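You operate a simulated robot arm through the tools that you are given. There is no shell and no other tool.

You run a simulated robot arm. Do the job below in one go: nothing can be reset, and whatever is moved stays where it is left.

## Task
Clear the turntable: its bush to the green square, knob back to start, go plug back in its cup.
Fine: swing the dial arm away before setting the bush down; the other bushes stay.

Only the result counts: the job must be done as asked and must still hold three seconds after the hand-in. Knocking over, shifting, dropping, spilling or breaking anything else fails it.

## Robot
A 7-joint arm with a two-finger parallel gripper, fixed in place. Base frame: the origin is on the floor under the middle of its stand, x ahead of it, y to its left, z up. Units: mm, rad, N and s.
It reaches about 1372 mm from its shoulder. Its first joint turns from -2.601 to 2.601 rad. Payload 3.43 kg.
Tool frame: the origin (TCP) lies between the finger pads and is the grasp point; the fingertips stand 30 mm ahead of it; z points along the fingers, y is the line along which they close. Largest opening 94 mm; finger width 28, thickness 10; the body of the gripper, 50 by 96 mm, starts 55 mm behind the TCP.
Orientation is told as [roll, pitch, yaw] about the base's x, y, z axes, in that order, counted from this pose: with the fingers straight down and closing along the base's y, the tool's x points along the base's -x, its y along +y and its z along -z.

## Interface
- The arm moves only by the tool apply_moves. Its argument "increments" is a list of rows, each a list of 3 entries, a list of its own where there are three numbers: the shift along the base's x, y, z in m, then the turn, a rotation vector about the base's x, y, z in rad, then the opening, from 0 (shut) to 1 (fully open). In form: [[[dx, dy, dz], [wx, wy, wz], claw], ...]. A call has 1 to 20 rows; each row shifts and turns the commanded pose from where the row before left it. A row lasts 0.2 s, in which the tool goes at most 50 mm and 0.15 rad; a call with a longer step from one row to the next is refused whole, and so is a gripper value outside its range. Where a pose cannot be reached the arm comes as near as it can. A force on the tool above 40 N (or 10 N above the force at the start of the call, whichever is more), or a blocked arm, ends the call early, and 0.2 s more pass. The fingers move at their own pace (about 45 mm/s each) and stop on an object; they squeeze with about 35 N. The grip force told is the motor's: it shows also when the fingers shut on nothing. Time passes only in rows, and 0.2 s behind the last, so rows that do not move let the fingers close. The reply holds the time, the measured pose of the TCP, the force on the tool along the base axes, the opening and the grip force, in the units named above and with some noise, with the torque about the TCP (base axes, N m) and any sound that the robot's microphone picked up.
- Cameras (640 x 400 px; columns grow to the right, rows downward): "scene" is fixed at [398.8, 650.4, 1389.3]; the picture's right is [0.30, 0.95, 0.00], its down [0.61, -0.19, -0.77] and it looks along [-0.74, 0.23, -0.64] (base axes); focal length 214 px, centre (320, 200). "wrist" rides on the gripper at [76, 14, -103] in the tool frame; the picture's right is [-0.18, 0.98, 0.00], its down [-0.75, -0.14, -0.64] and it looks along [-0.63, -0.12, 0.77] (tool axes); focal length 243 px, centre (320, 200). There is no depth. A picture from a camera that has moved, and an enlarged one, comes with that camera's place and axes in the base frame and with its lens.
- snapshot(camera): a new picture of that camera. The clock stands still meanwhile.
- close_up(camera, box): a new picture of the part [left, top, right, bottom] of that camera's present view, enlarged. The clock stands still meanwhile.
- hand_in(): hands the job in; it is judged then, once.

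Nothing tells you positions but the pictures and the camera data. Unless the task says otherwise, let go and move clear before handing in.

The tools are called after ">>>" as a command line: name --argument value ..., lists and objects as JSON in quotes. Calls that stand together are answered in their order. apply_moves: Moves the arm, as the interface text tells. Its arguments: {"type":"object","properties":{"increments":{"type":"array"}},"required":["increments"]} The other tools are called the same way: snapshot (camera) takes a picture; close_up (camera, box) takes an enlarged picture of a part of a camera's view; hand_in () hands the job in.

At the start:

```text
t: 0.0
eef_pos: [-7.5, 755.5, 1165.8]
orientation: [0.011, 0.002, 0.0]
ft_force: [0.3, -0.5, 0.0]
ft_torque: [-0.03, 0.01, -0.01]
width: 93.8
finger_force: 0.0
```

scene: 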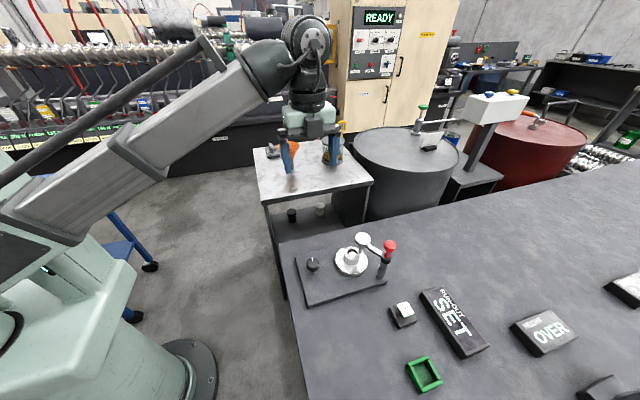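
wrist: 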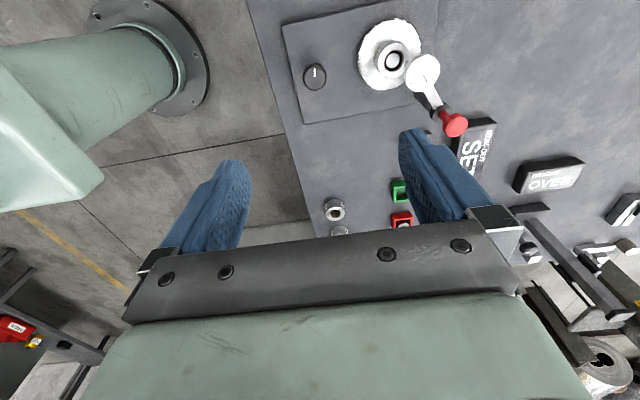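

I see a bench with a base plate carrying a knob, a white turntable with a bush on it, and a dial arm with a red end, plus green and red squares nearby. I'll look closer before moving anything.

>>> close_up --camera "scene" --box '[270, 210, 430, 310]'

>>> close_up --camera "scene" --box '[370, 270, 578, 400]'

>>> close_up --camera "scene" --box '[240, 100, 400, 230]'

>>> close_up --camera "wrist" --box '[260, 0, 500, 150]'

>>> close_up --camera "wrist" --box '[280, 150, 440, 250]'

>>> close_up --camera "wrist" --box '[440, 100, 640, 260]'

```text
4.00 times, centred on (350, 260) of scene
camera zoom: at [398.8, 650.4, 1389.3], right [0.3, 0.95, 0.0], down [0.61, -0.19, -0.77], along [-0.74, 0.23, -0.64], focal length 858 px, centre (200, -40)
```

zoom: 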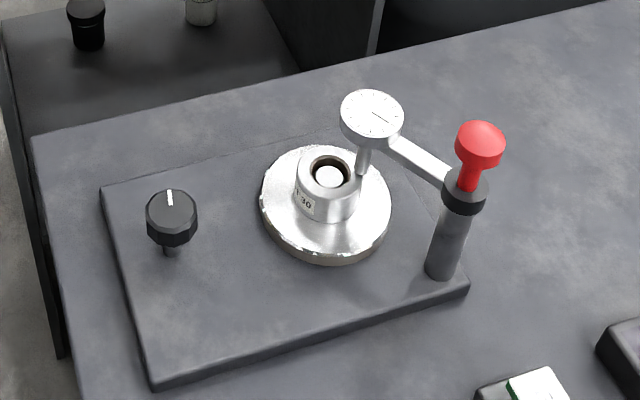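

```text
3.08 times, centred on (474, 335) of scene
camera zoom: at [398.8, 650.4, 1389.3], right [0.3, 0.95, 0.0], down [0.61, -0.19, -0.77], along [-0.74, 0.23, -0.64], focal length 660 px, centre (-154, -215)
```

zoom: 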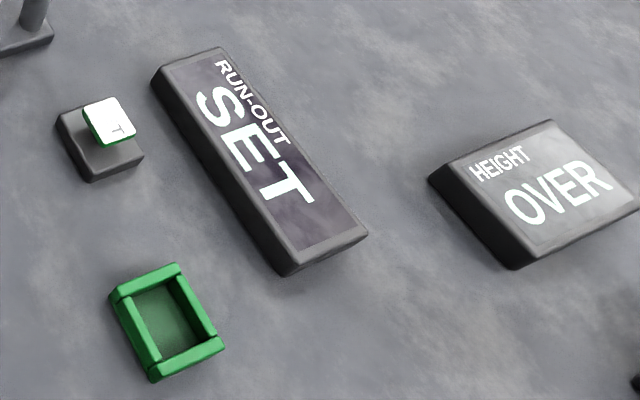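

```text
3.08 times, centred on (320, 165) of scene
camera zoom: at [398.8, 650.4, 1389.3], right [0.3, 0.95, 0.0], down [0.61, -0.19, -0.77], along [-0.74, 0.23, -0.64], focal length 660 px, centre (320, 308)
```

zoom: 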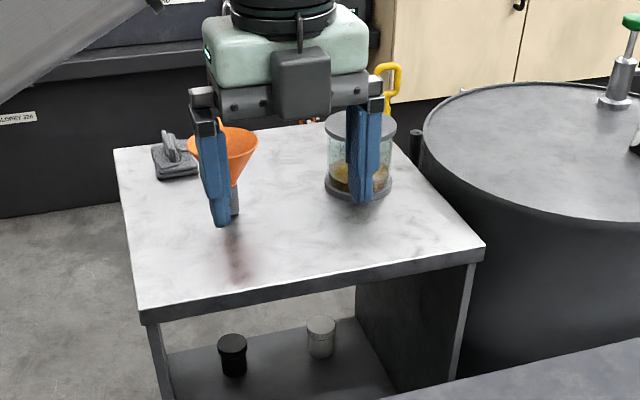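

```text
2.67 times, centred on (380, 75) of wrist
camera zoom: at [-84.2, 767.8, 1268.1], right [0.18, 0.98, 0.01], down [0.75, -0.15, 0.64], along [0.63, -0.11, -0.77], focal length 647 px, centre (160, 533)
```

zoom: 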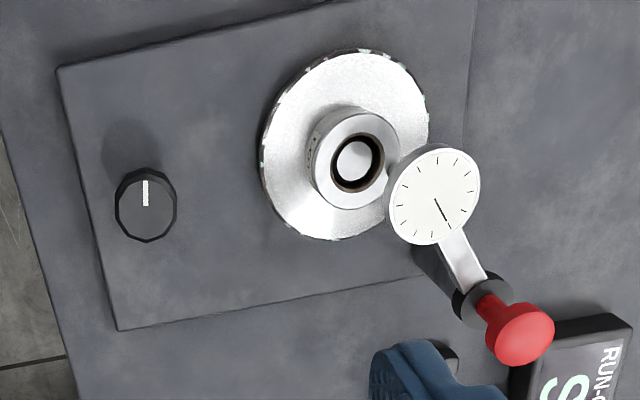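

```text
4.00 times, centred on (360, 200) of wrist
camera zoom: at [-84.2, 767.8, 1268.1], right [0.18, 0.98, 0.01], down [0.75, -0.15, 0.64], along [0.63, -0.11, -0.77], focal length 970 px, centre (160, 200)
```

zoom: 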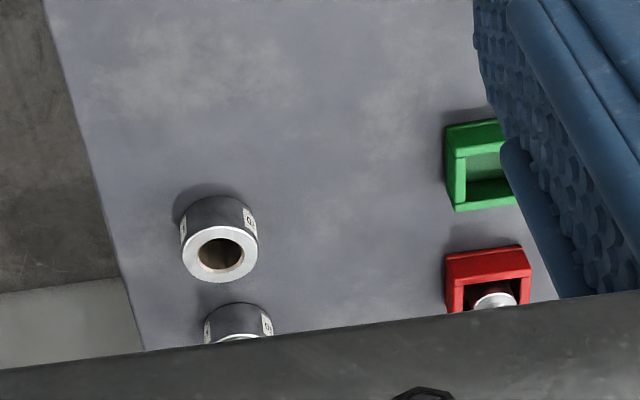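

```text
2.50 times, centred on (540, 180) of wrist
camera zoom: at [-84.2, 767.8, 1268.1], right [0.18, 0.98, 0.01], down [0.75, -0.15, 0.64], along [0.63, -0.11, -0.77], focal length 606 px, centre (-230, 250)
```

zoom: 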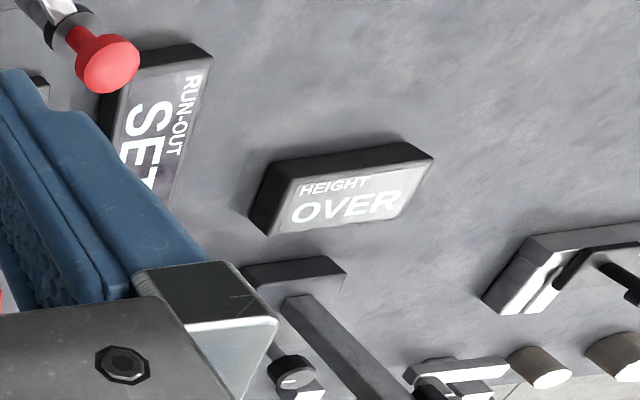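

The turntable bush triangulates to roughly (17, 878, 769), and the dial arm's post is just beyond it. The wrist view shows more bushes, a red square with a bush, and other gauges at larger x, so I'll move sideways at this height to see the whole bench.

>>> apply_moves --increments '[[[0.03, 0, 0.01], [0, 0, 0], 1], [[0.03, 0, 0.01], [0, 0, 0], 1], [[0.03, 0, 0.01], [0, 0, 0], 1], [[0.03, 0, 0.01], [0, 0, 0], 1], [[0.03, 0, 0.01], [0, 0, 0], 1], [[0.03, 0, 0.01], [0, 0, 0], 1]]'

>>> snapshot --camera "wrist"

>>> snapshot --camera "scene"

```text
t: 1.4
eef_pos: [174.1, 775.0, 1188.0]
orientation: [0.024, 0.001, 0.0]
ft_force: [0.5, -0.2, -0.2]
ft_torque: [0.03, -0.02, -0.01]
width: 94.2
finger_force: 0.0
out of reach, approached as far as the arm can: row 2, 3, 4, 5, 6
```

```text
taken
camera wrist: at [97.4, 787.1, 1290.7], right [0.18, 0.98, 0.02], down [0.75, -0.15, 0.64], along [0.63, -0.1, -0.77], focal length 243 px, centre (320, 200)
```

wrist: 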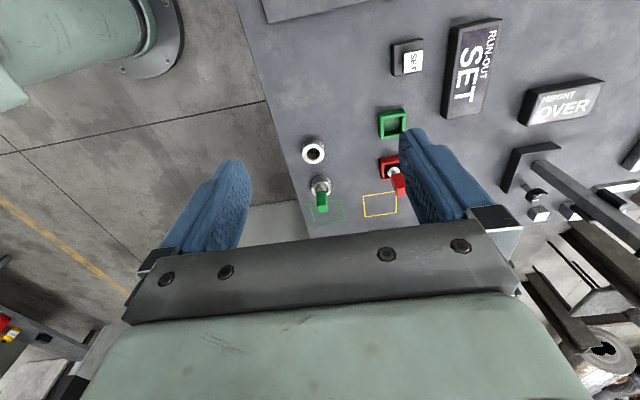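

```text
taken
```

scene: 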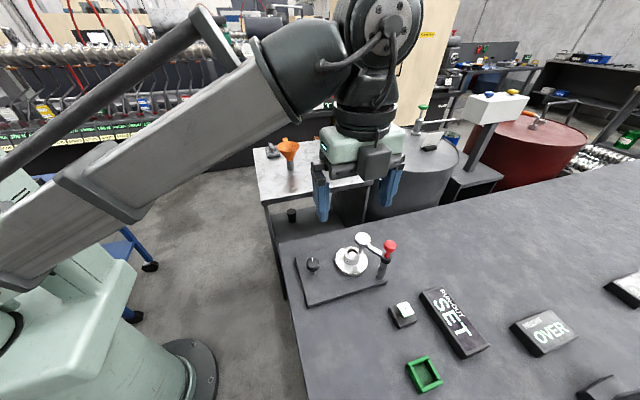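

Now I see a green-handled plug and a red-handled plug near two bushes and the squares, plus outlines on the bench. I'll zoom in on these.

>>> close_up --camera "wrist" --box '[280, 90, 440, 240]'

>>> close_up --camera "wrist" --box '[480, 60, 640, 240]'

>>> close_up --camera "scene" --box '[520, 240, 640, 400]'

>>> close_up --camera "scene" --box '[400, 80, 640, 200]'

```text
2.67 times, centred on (360, 165) of wrist
camera zoom: at [97.4, 787.1, 1290.7], right [0.18, 0.98, 0.02], down [0.75, -0.15, 0.64], along [0.63, -0.1, -0.77], focal length 647 px, centre (213, 293)
```

zoom: 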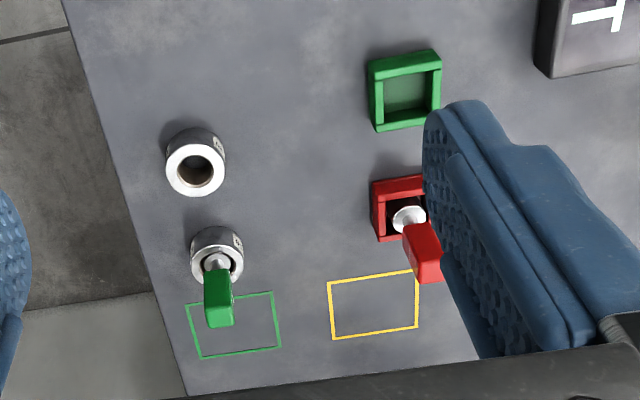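

```text
2.22 times, centred on (560, 150) of wrist
camera zoom: at [97.4, 787.1, 1290.7], right [0.18, 0.98, 0.02], down [0.75, -0.15, 0.64], along [0.63, -0.1, -0.77], focal length 539 px, centre (-213, 311)
```

zoom: 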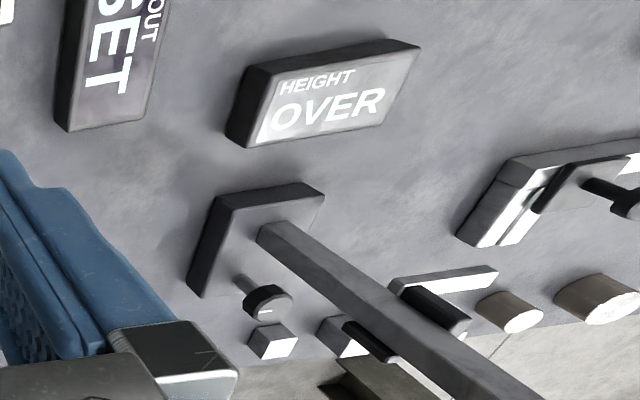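

```text
2.50 times, centred on (580, 320) of scene
camera zoom: at [398.8, 650.4, 1389.3], right [0.3, 0.95, 0.0], down [0.61, -0.19, -0.77], along [-0.74, 0.23, -0.64], focal length 536 px, centre (-330, -100)
```

zoom: 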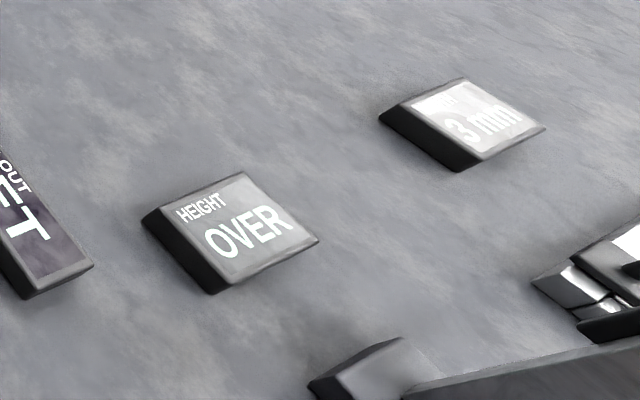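

```text
2.67 times, centred on (520, 140) of scene
camera zoom: at [398.8, 650.4, 1389.3], right [0.3, 0.95, 0.0], down [0.61, -0.19, -0.77], along [-0.74, 0.23, -0.64], focal length 572 px, centre (-213, 360)
```

zoom: 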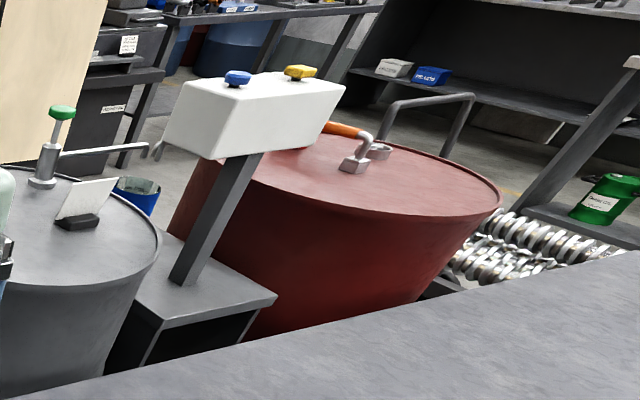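

The go plug (green handle) sits in something bush-like near (491, 730), the no-go plug (red handle) is at the red square near (467, 919), and the green square is at about (350, 920). I still need to find the go plug's cup, so I'll go a bit lower and further along x to see the far end of the bench.

>>> apply_moves --increments '[[[0.02, 0, -0.04], [0, 0, 0], 1], [[0.03, -0.01, -0.04], [0, 0, 0], 1], [[0.03, -0.01, -0.04], [0, 0, 0], 1], [[0.03, -0.01, -0.03], [0, 0, 0], 1], [[0.03, -0.01, -0.03], [0, 0, 0], 1], [[0.03, -0.01, 0], [0, 0, 0], 1]]'

>>> snapshot --camera "wrist"

```text
refused: row 2 steps farther than a row can; nothing moved
```

```text
taken
camera wrist: at [97.4, 787.1, 1290.7], right [0.18, 0.98, 0.02], down [0.75, -0.15, 0.64], along [0.63, -0.1, -0.77], focal length 243 px, centre (320, 200)
```

wrist: 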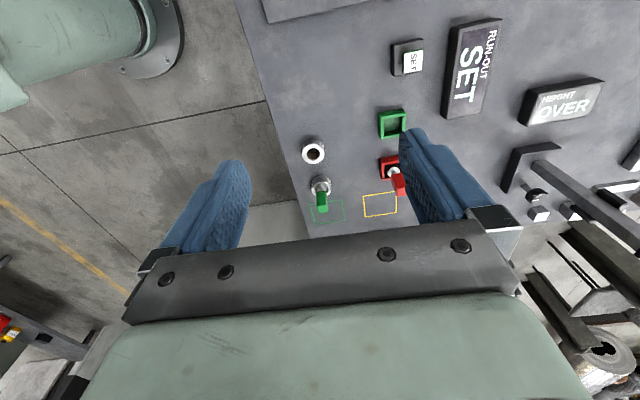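

The last row list was too long per step and nothing moved; the view is unchanged. I'll repeat the same relocation with smaller steps.

>>> apply_moves --increments '[[[0.02, 0, -0.035], [0, 0, 0], 1], [[0.025, -0.01, -0.035], [0, 0, 0], 1], [[0.025, -0.01, -0.035], [0, 0, 0], 1], [[0.03, -0.01, -0.03], [0, 0, 0], 1], [[0.03, -0.01, -0.03], [0, 0, 0], 1], [[0.03, -0.01, 0], [0, 0, 0], 1]]'

>>> snapshot --camera "wrist"

>>> snapshot --camera "scene"

```text
t: 2.8
eef_pos: [333.9, 724.1, 1024.2]
orientation: [0.012, -0.001, 0.001]
ft_force: [0.7, 1.1, 0.1]
ft_torque: [0.01, 0.02, -0.01]
width: 94.2
finger_force: 0.1
```

```text
taken
camera wrist: at [257.1, 737.2, 1127.7], right [0.18, 0.98, 0.01], down [0.75, -0.15, 0.64], along [0.63, -0.11, -0.77], focal length 243 px, centre (320, 200)
```

wrist: 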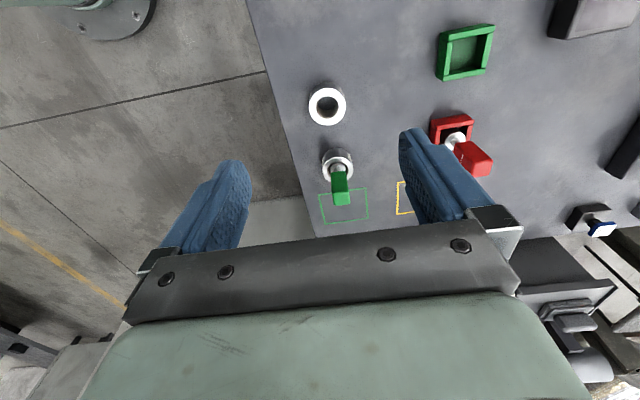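

```text
taken
```

scene: 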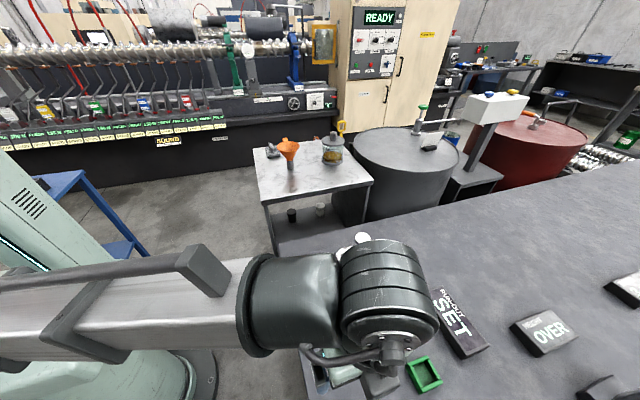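

I have a closer view of the plugs and the bench end at about x≈660. Zooming in on the plugs, outlines and red square.

>>> close_up --camera "wrist" --box '[290, 70, 400, 240]'

>>> close_up --camera "wrist" --box '[390, 10, 530, 230]'

>>> close_up --camera "wrist" --box '[500, 100, 640, 400]'

```text
2.35 times, centred on (345, 155) of wrist
camera zoom: at [257.1, 737.2, 1127.7], right [0.18, 0.98, 0.01], down [0.75, -0.15, 0.64], along [0.63, -0.11, -0.77], focal length 571 px, centre (261, 306)
```

zoom: 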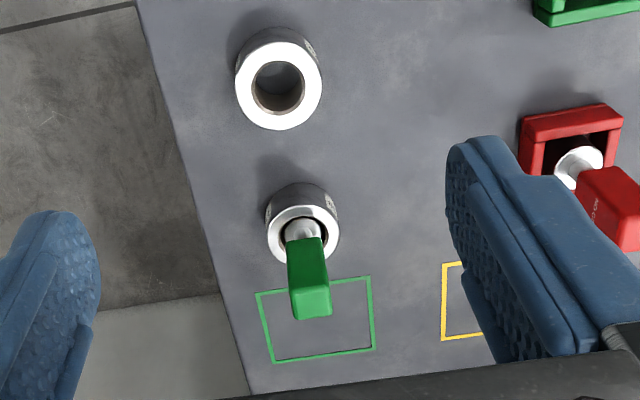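

```text
1.82 times, centred on (460, 120) of wrist
camera zoom: at [257.1, 737.2, 1127.7], right [0.18, 0.98, 0.01], down [0.75, -0.15, 0.64], along [0.63, -0.11, -0.77], focal length 441 px, centre (66, 346)
```

zoom: 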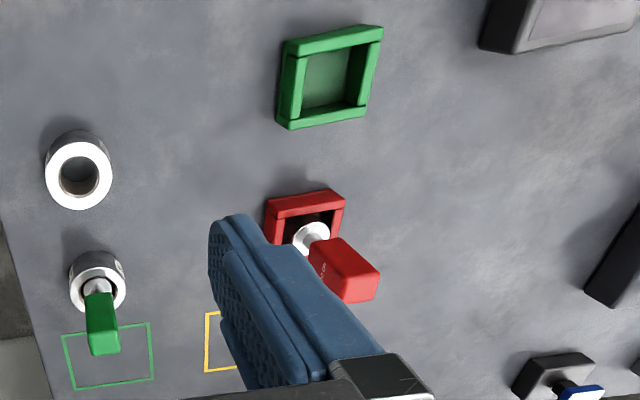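

```text
1.33 times, centred on (570, 250) of wrist
camera zoom: at [257.1, 737.2, 1127.7], right [0.18, 0.98, 0.01], down [0.75, -0.15, 0.64], along [0.63, -0.11, -0.77], focal length 324 px, centre (-13, 133)
```

zoom: 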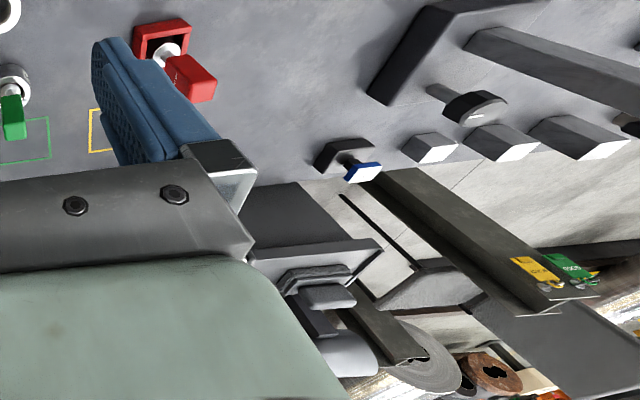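

The go plug stands in a bush near (491, 730), and the no-go plug stands in the red box, so the green box at (350, 920) looks like the go plug's cup. That makes the painted green outline near (617, 727) the likely bush target; I'll inspect the green box from above to check its opening size.

>>> apply_moves --increments '[[[-0.01, 0.03, -0.015], [0, 0, 0], 1], [[-0.01, 0.03, -0.015], [0, 0, 0], 1], [[-0.01, 0.03, -0.015], [0, 0, 0], 1], [[0, 0.03, -0.015], [0, 0, 0], 1], [[0, 0.015, 0], [0, 0, 0], 1]]'

>>> snapshot --camera "wrist"

>>> close_up --camera "wrist" --box '[320, 40, 480, 190]'

```text
t: 4.0
eef_pos: [305.0, 859.0, 965.5]
orientation: [0.013, 0.002, 0.001]
ft_force: [0.8, -0.4, 0.3]
ft_torque: [0.05, -0.01, 0.0]
width: 94.4
finger_force: 0.0
```

```text
taken
camera wrist: at [228.0, 872.4, 1067.9], right [0.18, 0.98, 0.01], down [0.75, -0.15, 0.64], along [0.63, -0.11, -0.77], focal length 243 px, centre (320, 200)
```

wrist: 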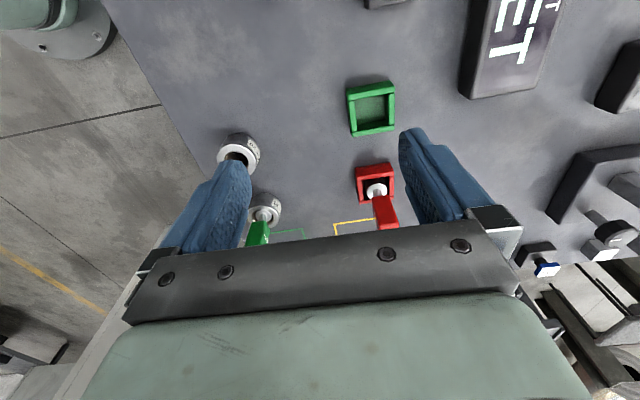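

```text
2.67 times, centred on (400, 115) of wrist
camera zoom: at [228.0, 872.4, 1067.9], right [0.18, 0.98, 0.01], down [0.75, -0.15, 0.64], along [0.63, -0.11, -0.77], focal length 647 px, centre (107, 427)
```

zoom: 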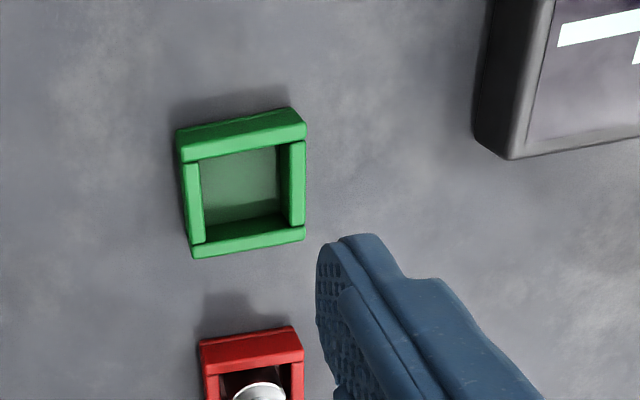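

The green box's opening is only ~43 mm while the bushes are ~55 mm across, so that box is the go plug's cup and the painted green outline is the bush's square. The red knob tops the dial post at about (99, 944, 916), dial at (26, 903, 880), black knob at (19, 744, 810); next I look at the turntable station from closer.

>>> apply_moves --increments '[[[-0.03, -0.01, 0.02], [0, 0, 0], 1], [[-0.04, -0.01, 0.02], [0, 0, 0], 1], [[-0.045, -0.01, 0.01], [0, 0, 0], 1], [[-0.045, -0.01, 0], [0, 0, 0], 1], [[-0.045, 0, 0], [0, 0, 0], 1], [[-0.045, 0, 0], [0, 0, 0], 1], [[-0.045, 0, 0], [0, 0, 0], 1], [[-0.045, 0, 0], [0, 0, 0], 1], [[-0.025, 0, 0], [0, 0, 0], 1]]'

>>> snapshot --camera "wrist"

>>> snapshot --camera "scene"

```text
t: 6.0
eef_pos: [-61.7, 816.7, 1015.2]
orientation: [0.012, 0.0, -0.001]
ft_force: [0.3, 0.9, 0.0]
ft_torque: [-0.03, 0.03, 0.01]
width: 94.0
finger_force: 0.0
```

```text
taken
camera wrist: at [-139.4, 829.4, 1116.9], right [0.18, 0.98, 0.01], down [0.75, -0.15, 0.64], along [0.63, -0.11, -0.77], focal length 243 px, centre (320, 200)
```

wrist: 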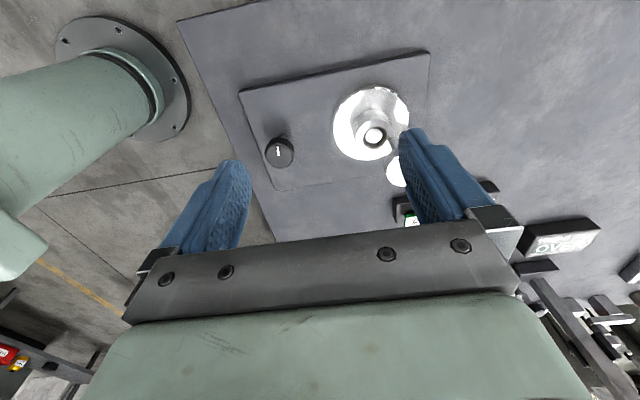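

```text
taken
```

scene: 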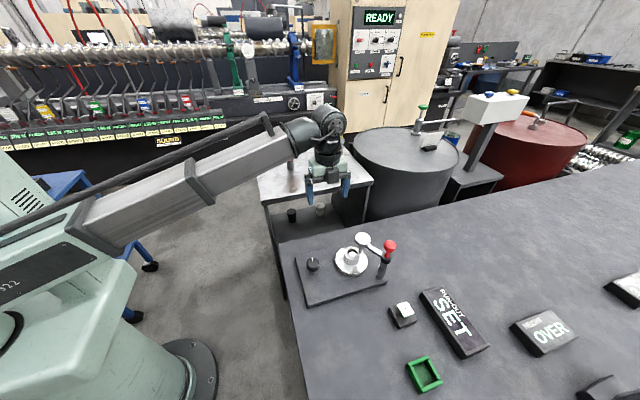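

>>> close_up --camera "wrist" --box '[240, 80, 340, 190]'

>>> close_up --camera "wrist" --box '[320, 70, 430, 200]'

>>> close_up --camera "scene" --box '[295, 245, 335, 280]'

>>> close_up --camera "scene" --box '[330, 225, 405, 290]'

>>> close_up --camera "scene" --box '[385, 295, 425, 335]'

```text
3.64 times, centred on (290, 135) of wrist
camera zoom: at [-139.4, 829.4, 1116.9], right [0.18, 0.98, 0.01], down [0.75, -0.15, 0.64], along [0.63, -0.11, -0.77], focal length 882 px, centre (429, 436)
```

zoom: 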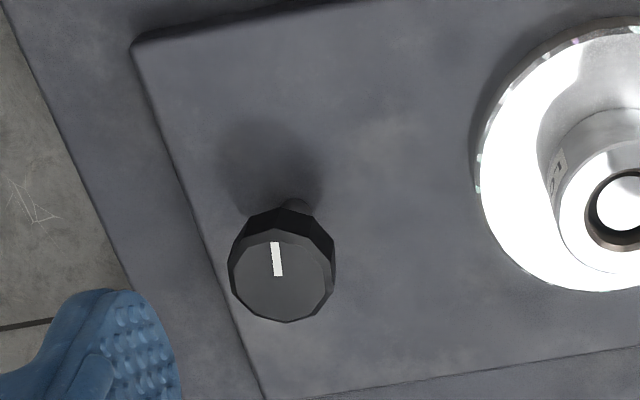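

```text
3.08 times, centred on (375, 135) of wrist
camera zoom: at [-139.4, 829.4, 1116.9], right [0.18, 0.98, 0.01], down [0.75, -0.15, 0.64], along [0.63, -0.11, -0.77], focal length 746 px, centre (151, 400)
```

zoom: 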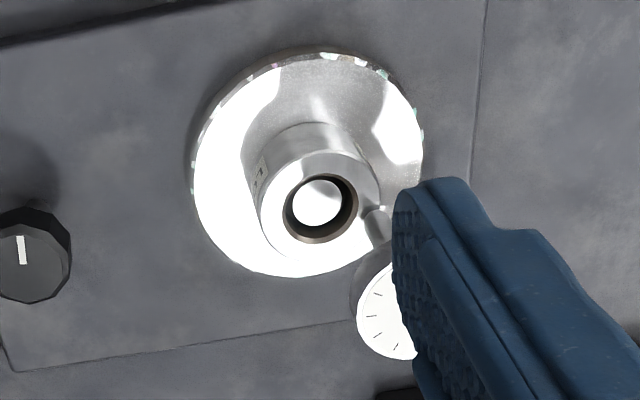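

```text
11.43 times, centred on (315, 262) of scene
camera zoom: at [398.8, 650.4, 1389.3], right [0.3, 0.95, 0.0], down [0.61, -0.19, -0.77], along [-0.74, 0.23, -0.64], focal length 2451 px, centre (377, -514)
```

zoom: 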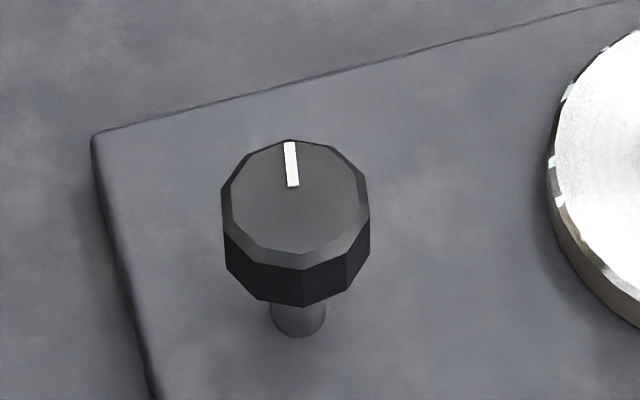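

```text
6.15 times, centred on (368, 258) of scene
camera zoom: at [398.8, 650.4, 1389.3], right [0.3, 0.95, 0.0], down [0.61, -0.19, -0.77], along [-0.74, 0.23, -0.64], focal length 1320 px, centre (28, -154)
```

zoom: 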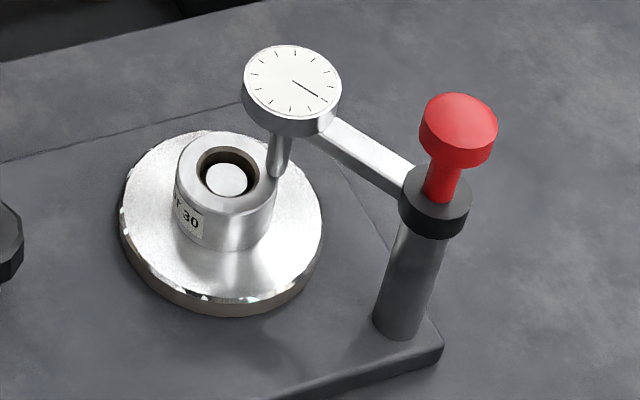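

```text
10.00 times, centred on (405, 315) of scene
camera zoom: at [398.8, 650.4, 1389.3], right [0.3, 0.95, 0.0], down [0.61, -0.19, -0.77], along [-0.74, 0.23, -0.64], focal length 2145 px, centre (-530, -950)
```

zoom: 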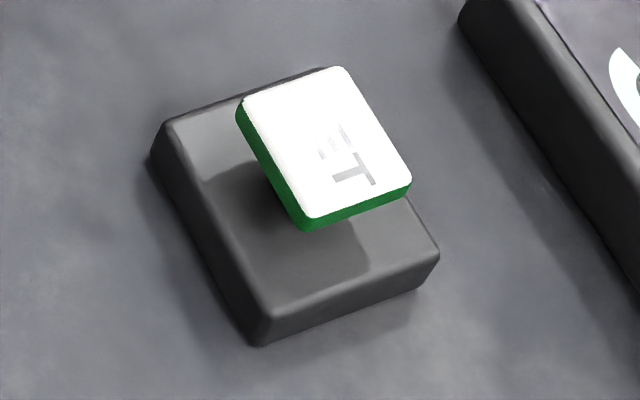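

The black knob's white mark points about 11° off the −x direction, and the plate is axis-aligned; I see no start mark yet. I'll check the panels, labels and displays around for hints on the knob's start.

>>> close_up --camera "scene" --box '[330, 0, 460, 110]'

>>> close_up --camera "scene" --box '[420, 280, 500, 365]'

>>> close_up --camera "scene" --box '[500, 290, 600, 370]'

>>> close_up --camera "scene" --box '[590, 250, 640, 320]'

>>> close_up --camera "scene" --box '[280, 235, 400, 310]'

>>> close_up --camera "scene" --box '[345, 240, 385, 280]'

```text
3.64 times, centred on (395, 55) of scene
camera zoom: at [398.8, 650.4, 1389.3], right [0.3, 0.95, 0.0], down [0.61, -0.19, -0.77], along [-0.74, 0.23, -0.64], focal length 780 px, centre (47, 727)
```

zoom: 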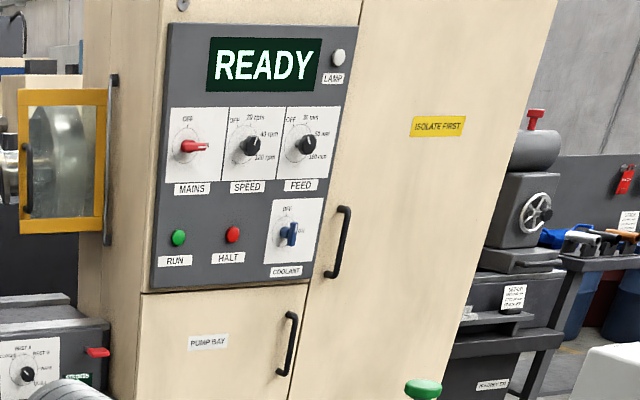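

```text
4.71 times, centred on (460, 322) of scene
camera zoom: at [398.8, 650.4, 1389.3], right [0.3, 0.95, 0.0], down [0.61, -0.19, -0.77], along [-0.74, 0.23, -0.64], focal length 1009 px, centre (-339, -376)
```

zoom: 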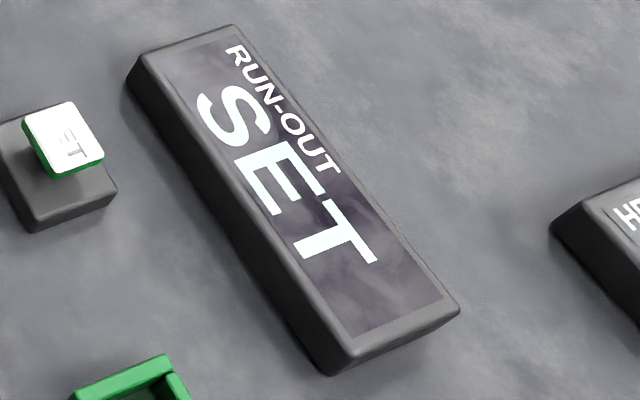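

```text
5.00 times, centred on (550, 330) of scene
camera zoom: at [398.8, 650.4, 1389.3], right [0.3, 0.95, 0.0], down [0.61, -0.19, -0.77], along [-0.74, 0.23, -0.64], focal length 1072 px, centre (-830, -450)
```

zoom: 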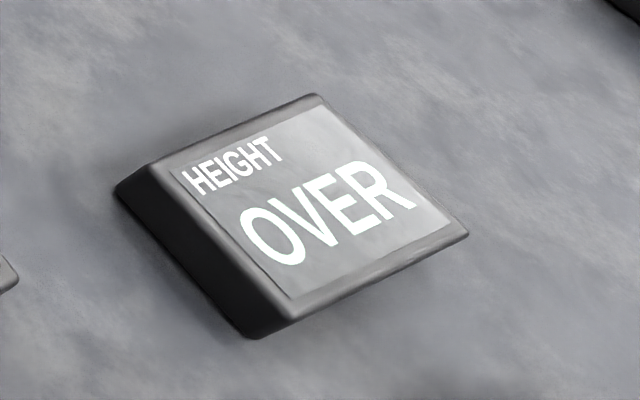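

```text
5.71 times, centred on (615, 285) of scene
camera zoom: at [398.8, 650.4, 1389.3], right [0.3, 0.95, 0.0], down [0.61, -0.19, -0.77], along [-0.74, 0.23, -0.64], focal length 1226 px, centre (-1366, -286)
```

zoom: 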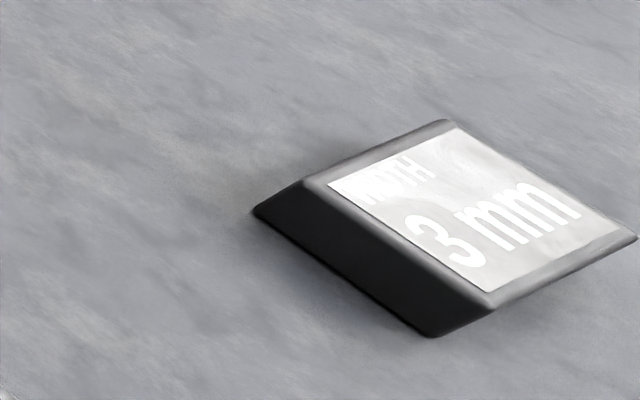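

```text
5.33 times, centred on (340, 272) of scene
camera zoom: at [398.8, 650.4, 1389.3], right [0.3, 0.95, 0.0], down [0.61, -0.19, -0.77], along [-0.74, 0.23, -0.64], focal length 1144 px, centre (213, -187)
```

zoom: 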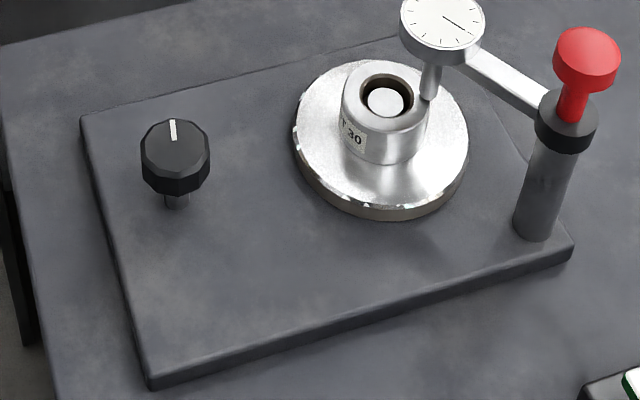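

```text
10.00 times, centred on (365, 260) of scene
camera zoom: at [398.8, 650.4, 1389.3], right [0.3, 0.95, 0.0], down [0.61, -0.19, -0.77], along [-0.74, 0.23, -0.64], focal length 2145 px, centre (-130, -400)
```

zoom: 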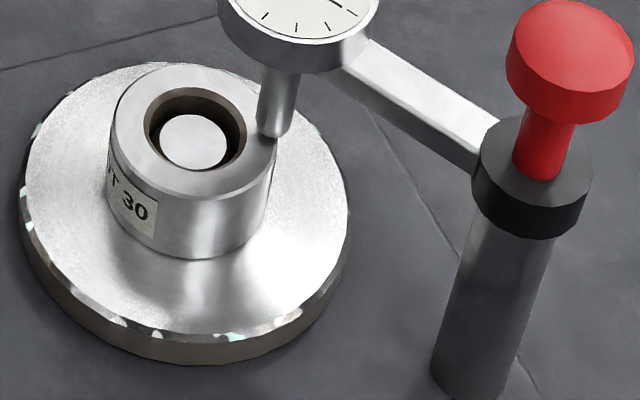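

The stylus rests on top of the bush's rim and the bush sits over a centre pin on the turntable; no start mark shows in this view. I'll come down above the knob for a close look at it and the plate around it.

>>> apply_moves --increments '[[[0.005, -0.02, -0.03], [0, 0, 0], 1], [[0.005, -0.02, -0.03], [0, 0, 0], 1], [[0.005, -0.02, -0.03], [0, 0, 0], 1], [[0.005, -0.012, -0.025], [0, 0, 0], 1]]'

>>> snapshot --camera "wrist"

>>> close_up --camera "wrist" --box '[240, 60, 420, 230]'

```text
t: 7.0
eef_pos: [-40.6, 747.4, 898.8]
orientation: [0.012, 0.002, 0.0]
ft_force: [0.7, 1.0, 1.1]
ft_torque: [0.01, 0.01, 0.0]
width: 94.0
finger_force: 0.1
```

```text
taken
camera wrist: at [-117.3, 759.8, 1001.2], right [0.18, 0.98, 0.01], down [0.75, -0.15, 0.64], along [0.63, -0.11, -0.77], focal length 243 px, centre (320, 200)
```

wrist: 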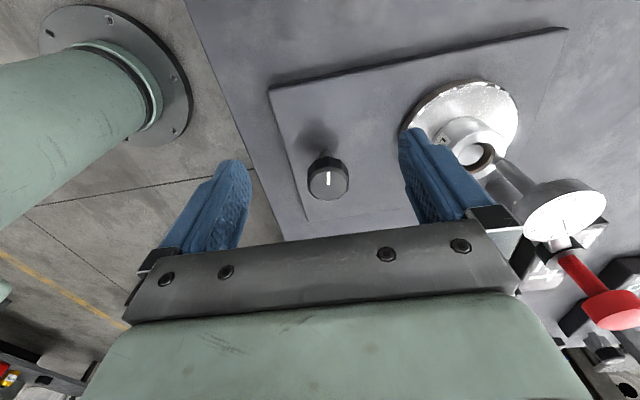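

```text
2.35 times, centred on (330, 145) of wrist
camera zoom: at [-117.3, 759.8, 1001.2], right [0.18, 0.98, 0.01], down [0.75, -0.15, 0.64], along [0.63, -0.11, -0.77], focal length 571 px, centre (296, 329)
```

zoom: 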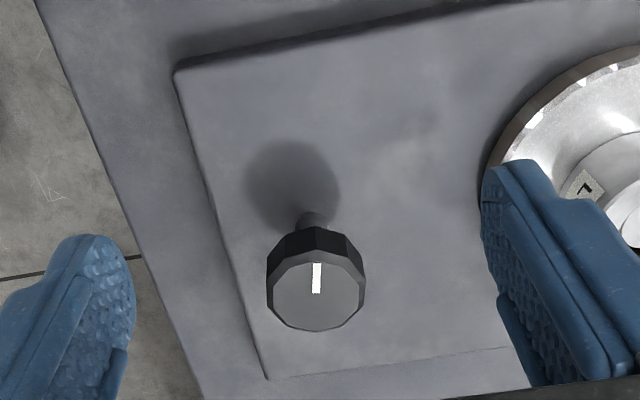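

The knob shows no printed start mark, and its pointer is at about 169° (11° short of straight −x); I'll probe it later by feel, sound and the display. First I'll go to the red knob on the dial post at about (99, 943, 912) to swing the dial arm away, approaching from above.

>>> apply_moves --increments '[[[0, 0, 0.035], [0, 0, 0], 1], [[0, 0, 0.035], [0, 0, 0], 1], [[0.035, 0.025, 0], [0, 0, 0], 1], [[0.035, 0.025, 0], [0, 0, 0], 1], [[0.035, 0.025, 0], [0, 0, 0], 1], [[0.034, 0.025, 0], [0, 0, 0], 1], [[0, 0.025, 0], [0, 0, 0], 1], [[0, 0.025, 0], [0, 0, 0], 1]]'

>>> snapshot --camera "wrist"

>>> snapshot --camera "scene"

```text
t: 8.8
eef_pos: [97.0, 897.6, 970.2]
orientation: [0.012, 0.0, -0.001]
ft_force: [0.4, -0.6, -0.6]
ft_torque: [0.01, 0.0, 0.02]
width: 94.1
finger_force: 0.0
```

```text
taken
camera wrist: at [20.7, 909.6, 1072.1], right [0.18, 0.98, 0.01], down [0.75, -0.15, 0.64], along [0.63, -0.11, -0.77], focal length 243 px, centre (320, 200)
```

wrist: 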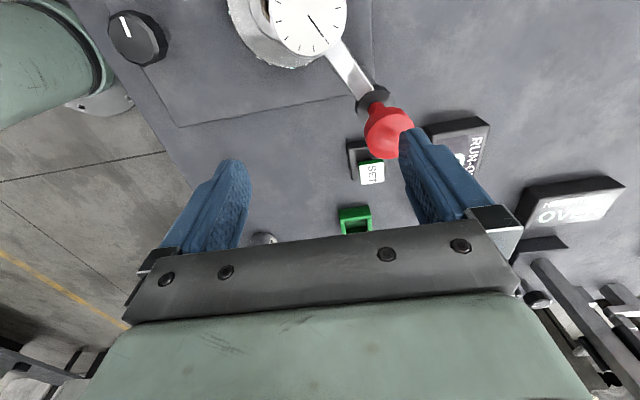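

```text
taken
```

scene: 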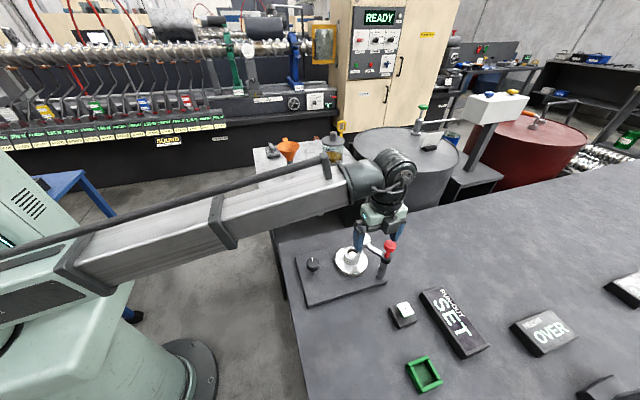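

>>> close_up --camera "wrist" --box '[330, 60, 450, 190]'

>>> close_up --camera "wrist" --box '[80, 0, 380, 120]'

>>> close_up --camera "scene" --box '[330, 210, 420, 290]'

```text
3.08 times, centred on (390, 125) of wrist
camera zoom: at [20.7, 909.6, 1072.1], right [0.18, 0.98, 0.01], down [0.75, -0.15, 0.64], along [0.63, -0.11, -0.77], focal length 746 px, centre (105, 431)
```

zoom: 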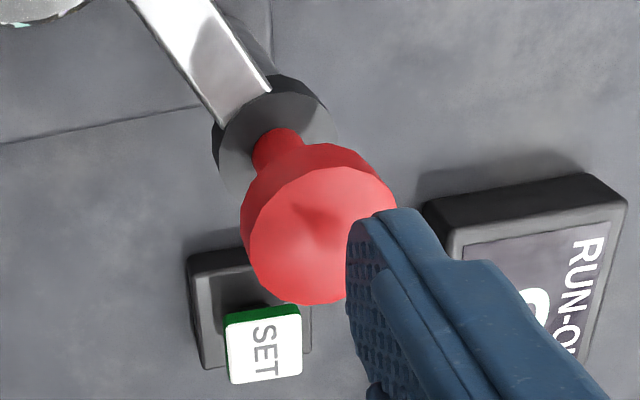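

```text
2.13 times, centred on (230, 60) of wrist
camera zoom: at [20.7, 909.6, 1072.1], right [0.18, 0.98, 0.01], down [0.75, -0.15, 0.64], along [0.63, -0.11, -0.77], focal length 518 px, centre (512, 499)
```

zoom: 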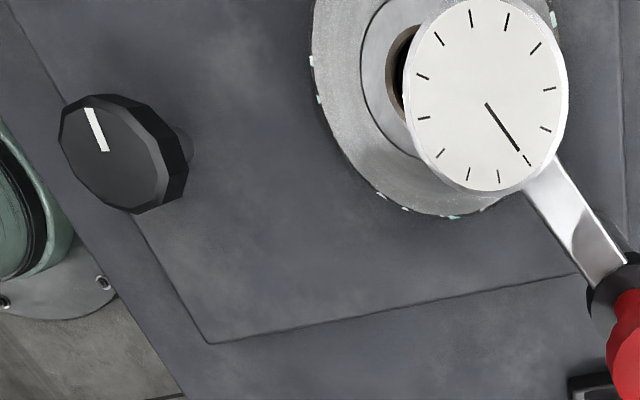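

```text
5.00 times, centred on (375, 250) of scene
camera zoom: at [398.8, 650.4, 1389.3], right [0.3, 0.95, 0.0], down [0.61, -0.19, -0.77], along [-0.74, 0.23, -0.64], focal length 1072 px, centre (45, -50)
```

zoom: 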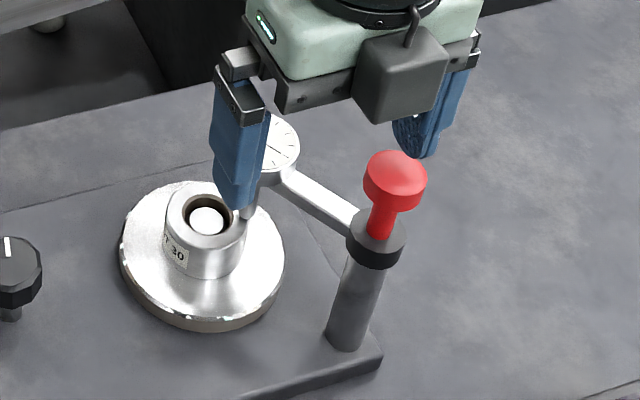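

The red cap's centre is at about (98, 944, 924 top). I'll move over it, descend to z≈912, and close on it.

>>> apply_moves --increments '[[[0, 0.0155, 0], [0, 0, 0], 1], [[0, 0.0155, 0], [0, 0, 0], 1], [[0.001, 0.0155, 0], [0, 0, 0], 1], [[0, 0, -0.02], [0, 0, 0], 1], [[0, 0, -0.02], [0, 0, 0], 1], [[0, 0, -0.017], [0, 0, 0], 1]]'

>>> snapshot --camera "wrist"

>>> close_up --camera "scene" --box '[330, 200, 430, 290]'

```text
t: 10.2
eef_pos: [99.8, 943.1, 912.0]
orientation: [0.011, 0.001, -0.001]
ft_force: [0.5, -1.5, 0.5]
ft_torque: [0.0, -0.02, -0.02]
width: 94.0
finger_force: 0.1
```

```text
taken
camera wrist: at [22.9, 955.5, 1014.8], right [0.18, 0.98, 0.01], down [0.75, -0.15, 0.64], along [0.63, -0.11, -0.77], focal length 243 px, centre (320, 200)
```

wrist: 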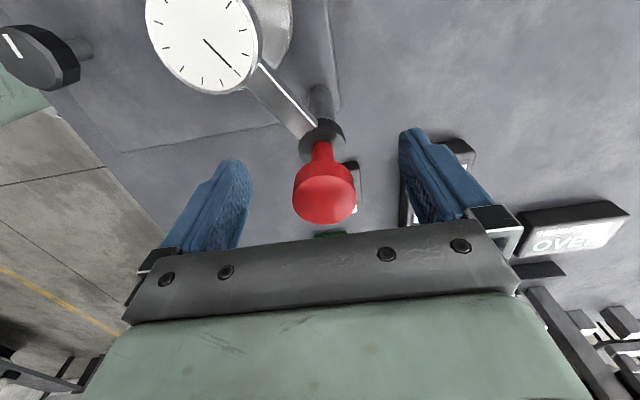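

```text
4.44 times, centred on (380, 245) of scene
camera zoom: at [398.8, 650.4, 1389.3], right [0.3, 0.95, 0.0], down [0.61, -0.19, -0.77], along [-0.74, 0.23, -0.64], focal length 953 px, centre (53, 0)
```

zoom: 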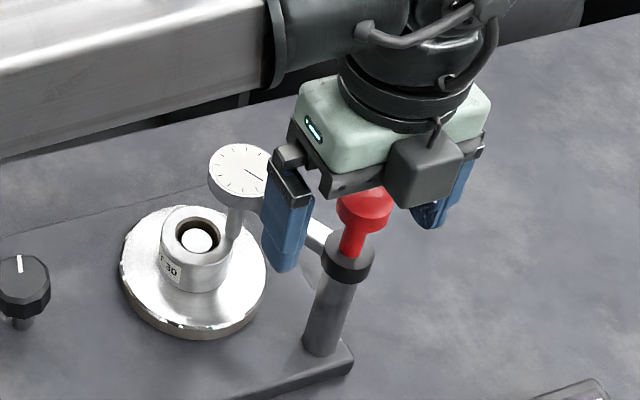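

The red cap sits centred between the open fingers. Closing the gripper on it.

>>> apply_moves --increments '[[[0, 0.001, 0], [0, 0, 0], 0.5], [[0, 0, 0], [0, 0, 0], 0.4], [[0, 0, 0], [0, 0, 0], 0.3], [[0, 0, 0], [0, 0, 0], 0.2], [[0, 0, 0], [0, 0, 0], 0.2]]'

```text
t: 11.4
eef_pos: [99.7, 944.5, 912.8]
orientation: [0.013, -0.001, 0.0]
ft_force: [-0.3, 8.3, 2.2]
ft_torque: [-0.26, 0.01, -0.01]
width: 31.3
finger_force: 36.3
```

The red cap is gripped (31 mm wide). Now I'll twist a little clockwise (seen from above) and check whether the dial arm follows.

>>> apply_moves --increments '[[[0, 0, 0], [0, 0, -0.05], 0.2], [[0, 0, 0], [0, 0, -0.1], 0.2], [[0, 0, 0], [0, 0, -0.1], 0.2]]'

>>> snapshot --camera "wrist"

>>> close_up --camera "scene" --box '[330, 200, 430, 290]'

```text
t: 12.2
eef_pos: [97.9, 944.7, 911.4]
orientation: [0.012, 0.002, -0.251]
ft_force: [-1.5, 20.0, 3.4]
ft_torque: [-0.62, 0.05, 0.44]
width: 31.3
finger_force: 45.1
```

```text
taken
camera wrist: at [28.1, 976.1, 1014.8], right [0.42, 0.91, 0.01], down [0.69, -0.33, 0.64], along [0.58, -0.26, -0.77], focal length 243 px, centre (320, 200)
```

wrist: 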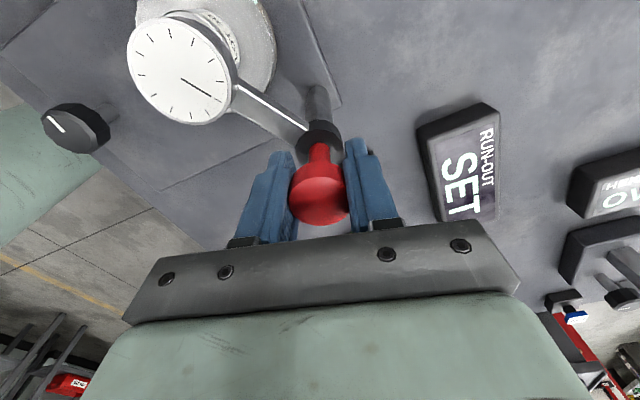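

```text
4.44 times, centred on (380, 245) of scene
camera zoom: at [398.8, 650.4, 1389.3], right [0.3, 0.95, 0.0], down [0.61, -0.19, -0.77], along [-0.74, 0.23, -0.64], focal length 953 px, centre (53, 0)
```

zoom: 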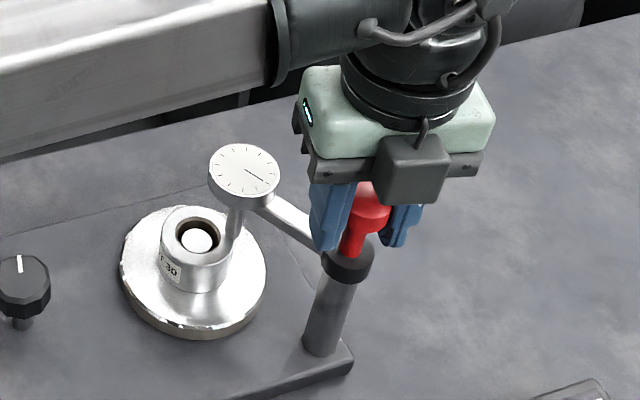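

The twist only slipped on the cap: the dial hasn't moved. I'll test gently whether the red knob lifts like a pull-plunger before trying another way.

>>> apply_moves --increments '[[[0, 0, 0.002], [0, 0, 0], 0.0], [[0, 0, 0.002], [0, 0, 0], 0.0], [[0, 0, 0.002], [0, 0, 0], 0.0]]'

>>> close_up --camera "scene" --box '[330, 200, 430, 290]'

```text
t: 13.0
eef_pos: [99.2, 944.8, 914.4]
orientation: [0.01, 0.0, -0.252]
ft_force: [0.5, 16.1, -31.2]
ft_torque: [-0.29, 0.01, -0.02]
width: 31.4
finger_force: 45.0
```

```text
4.44 times, centred on (380, 245) of scene
camera zoom: at [398.8, 650.4, 1389.3], right [0.3, 0.95, 0.0], down [0.61, -0.19, -0.77], along [-0.74, 0.23, -0.64], focal length 953 px, centre (53, 0)
```

zoom: 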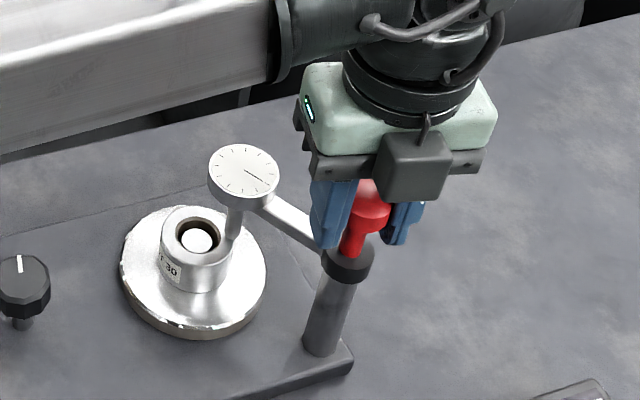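

The knob doesn't lift (downward force rose to 31 N), so it's just a fixed grip. I'll relax, release it, rise clear, and look again before trying to push the arm itself with closed fingers.

>>> apply_moves --increments '[[[0, 0, -0.003], [0, 0, 0], 0.0], [[0, 0, 0], [0, 0, 0], 0.4], [[0, 0, 0], [0, 0, 0], 0.6], [[0, 0, 0], [0, 0, 0], 0.8], [[0, 0, 0], [0, 0, 0.1], 0.8], [[0, 0, 0], [0, 0, 0.15], 0.8], [[0, 0, 0.02], [0, 0, 0], 0.8], [[0, 0, 0.03], [0, 0, 0], 0.8]]'

>>> snapshot --camera "wrist"

>>> close_up --camera "scene" --box '[330, 220, 400, 280]'

```text
t: 14.8
eef_pos: [99.8, 944.0, 965.3]
orientation: [0.011, 0.002, -0.002]
ft_force: [0.0, -0.3, 0.4]
ft_torque: [0.0, -0.01, 0.0]
width: 75.0
finger_force: 0.1
```

```text
taken
camera wrist: at [23.7, 956.4, 1068.6], right [0.18, 0.98, 0.01], down [0.75, -0.15, 0.64], along [0.63, -0.11, -0.77], focal length 243 px, centre (320, 200)
```

wrist: 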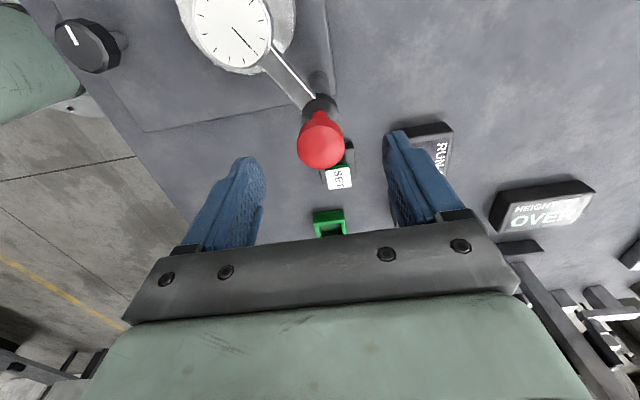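

```text
6.67 times, centred on (365, 250) of scene
camera zoom: at [398.8, 650.4, 1389.3], right [0.3, 0.95, 0.0], down [0.61, -0.19, -0.77], along [-0.74, 0.23, -0.64], focal length 1430 px, centre (20, -133)
```

zoom: 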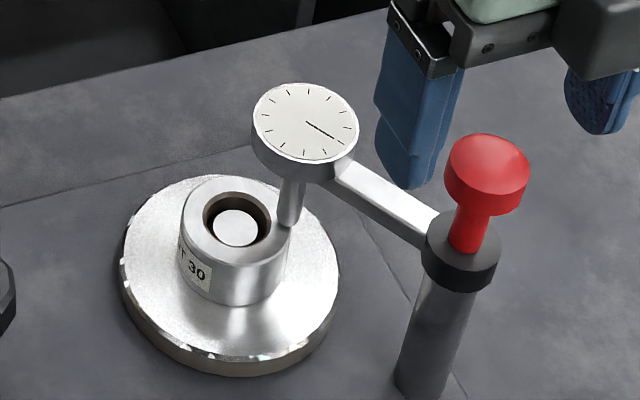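

All is intact. Dial body is at (28, 902), z≈867–884, so I'll close the fingers, come down on its bush side (well above the bush), and nudge it toward +y.

>>> apply_moves --increments '[[[-0.02, -0.031, 0], [0, 0, 0], 0.5], [[-0.02, -0.031, 0], [0, 0, 0], 0], [[-0.02, -0.032, 0], [0, 0, 0], 0], [[0, 0, -0.02], [0, 0, 0], 0], [[0, 0, -0.025], [0, 0, 0], 0], [[0, 0, -0.025], [0, 0, 0], 0]]'

>>> snapshot --camera "wrist"

>>> close_up --camera "scene" --box '[320, 200, 420, 290]'

```text
t: 16.2
eef_pos: [38.1, 850.8, 894.1]
orientation: [0.011, 0.0, 0.0]
ft_force: [0.0, 0.3, -0.5]
ft_torque: [-0.01, -0.02, 0.02]
width: 0.0
finger_force: 32.9
```

```text
taken
camera wrist: at [-38.4, 864.4, 997.0], right [0.18, 0.98, 0.01], down [0.75, -0.15, 0.64], along [0.63, -0.11, -0.77], focal length 243 px, centre (320, 200)
```

wrist: 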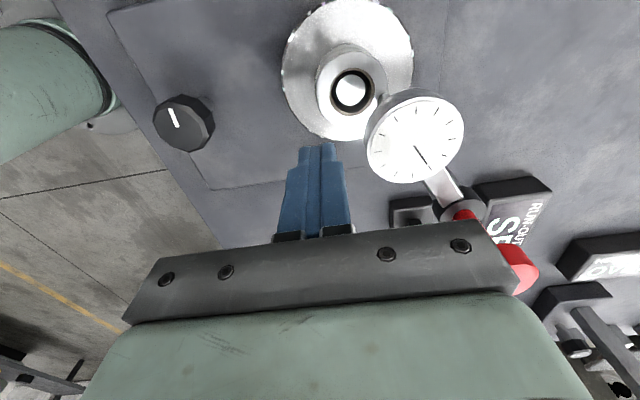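

```text
4.44 times, centred on (370, 245) of scene
camera zoom: at [398.8, 650.4, 1389.3], right [0.3, 0.95, 0.0], down [0.61, -0.19, -0.77], along [-0.74, 0.23, -0.64], focal length 953 px, centre (98, 0)
```

zoom: 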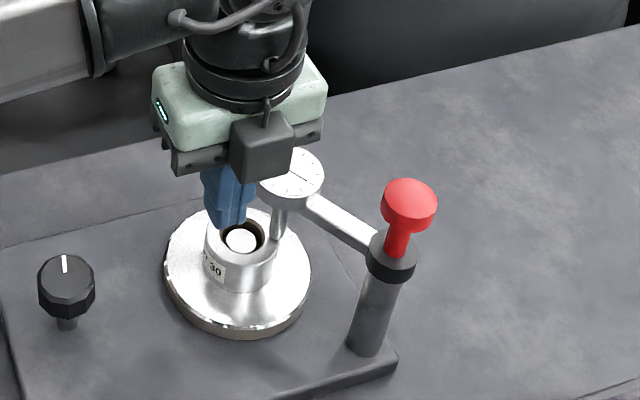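

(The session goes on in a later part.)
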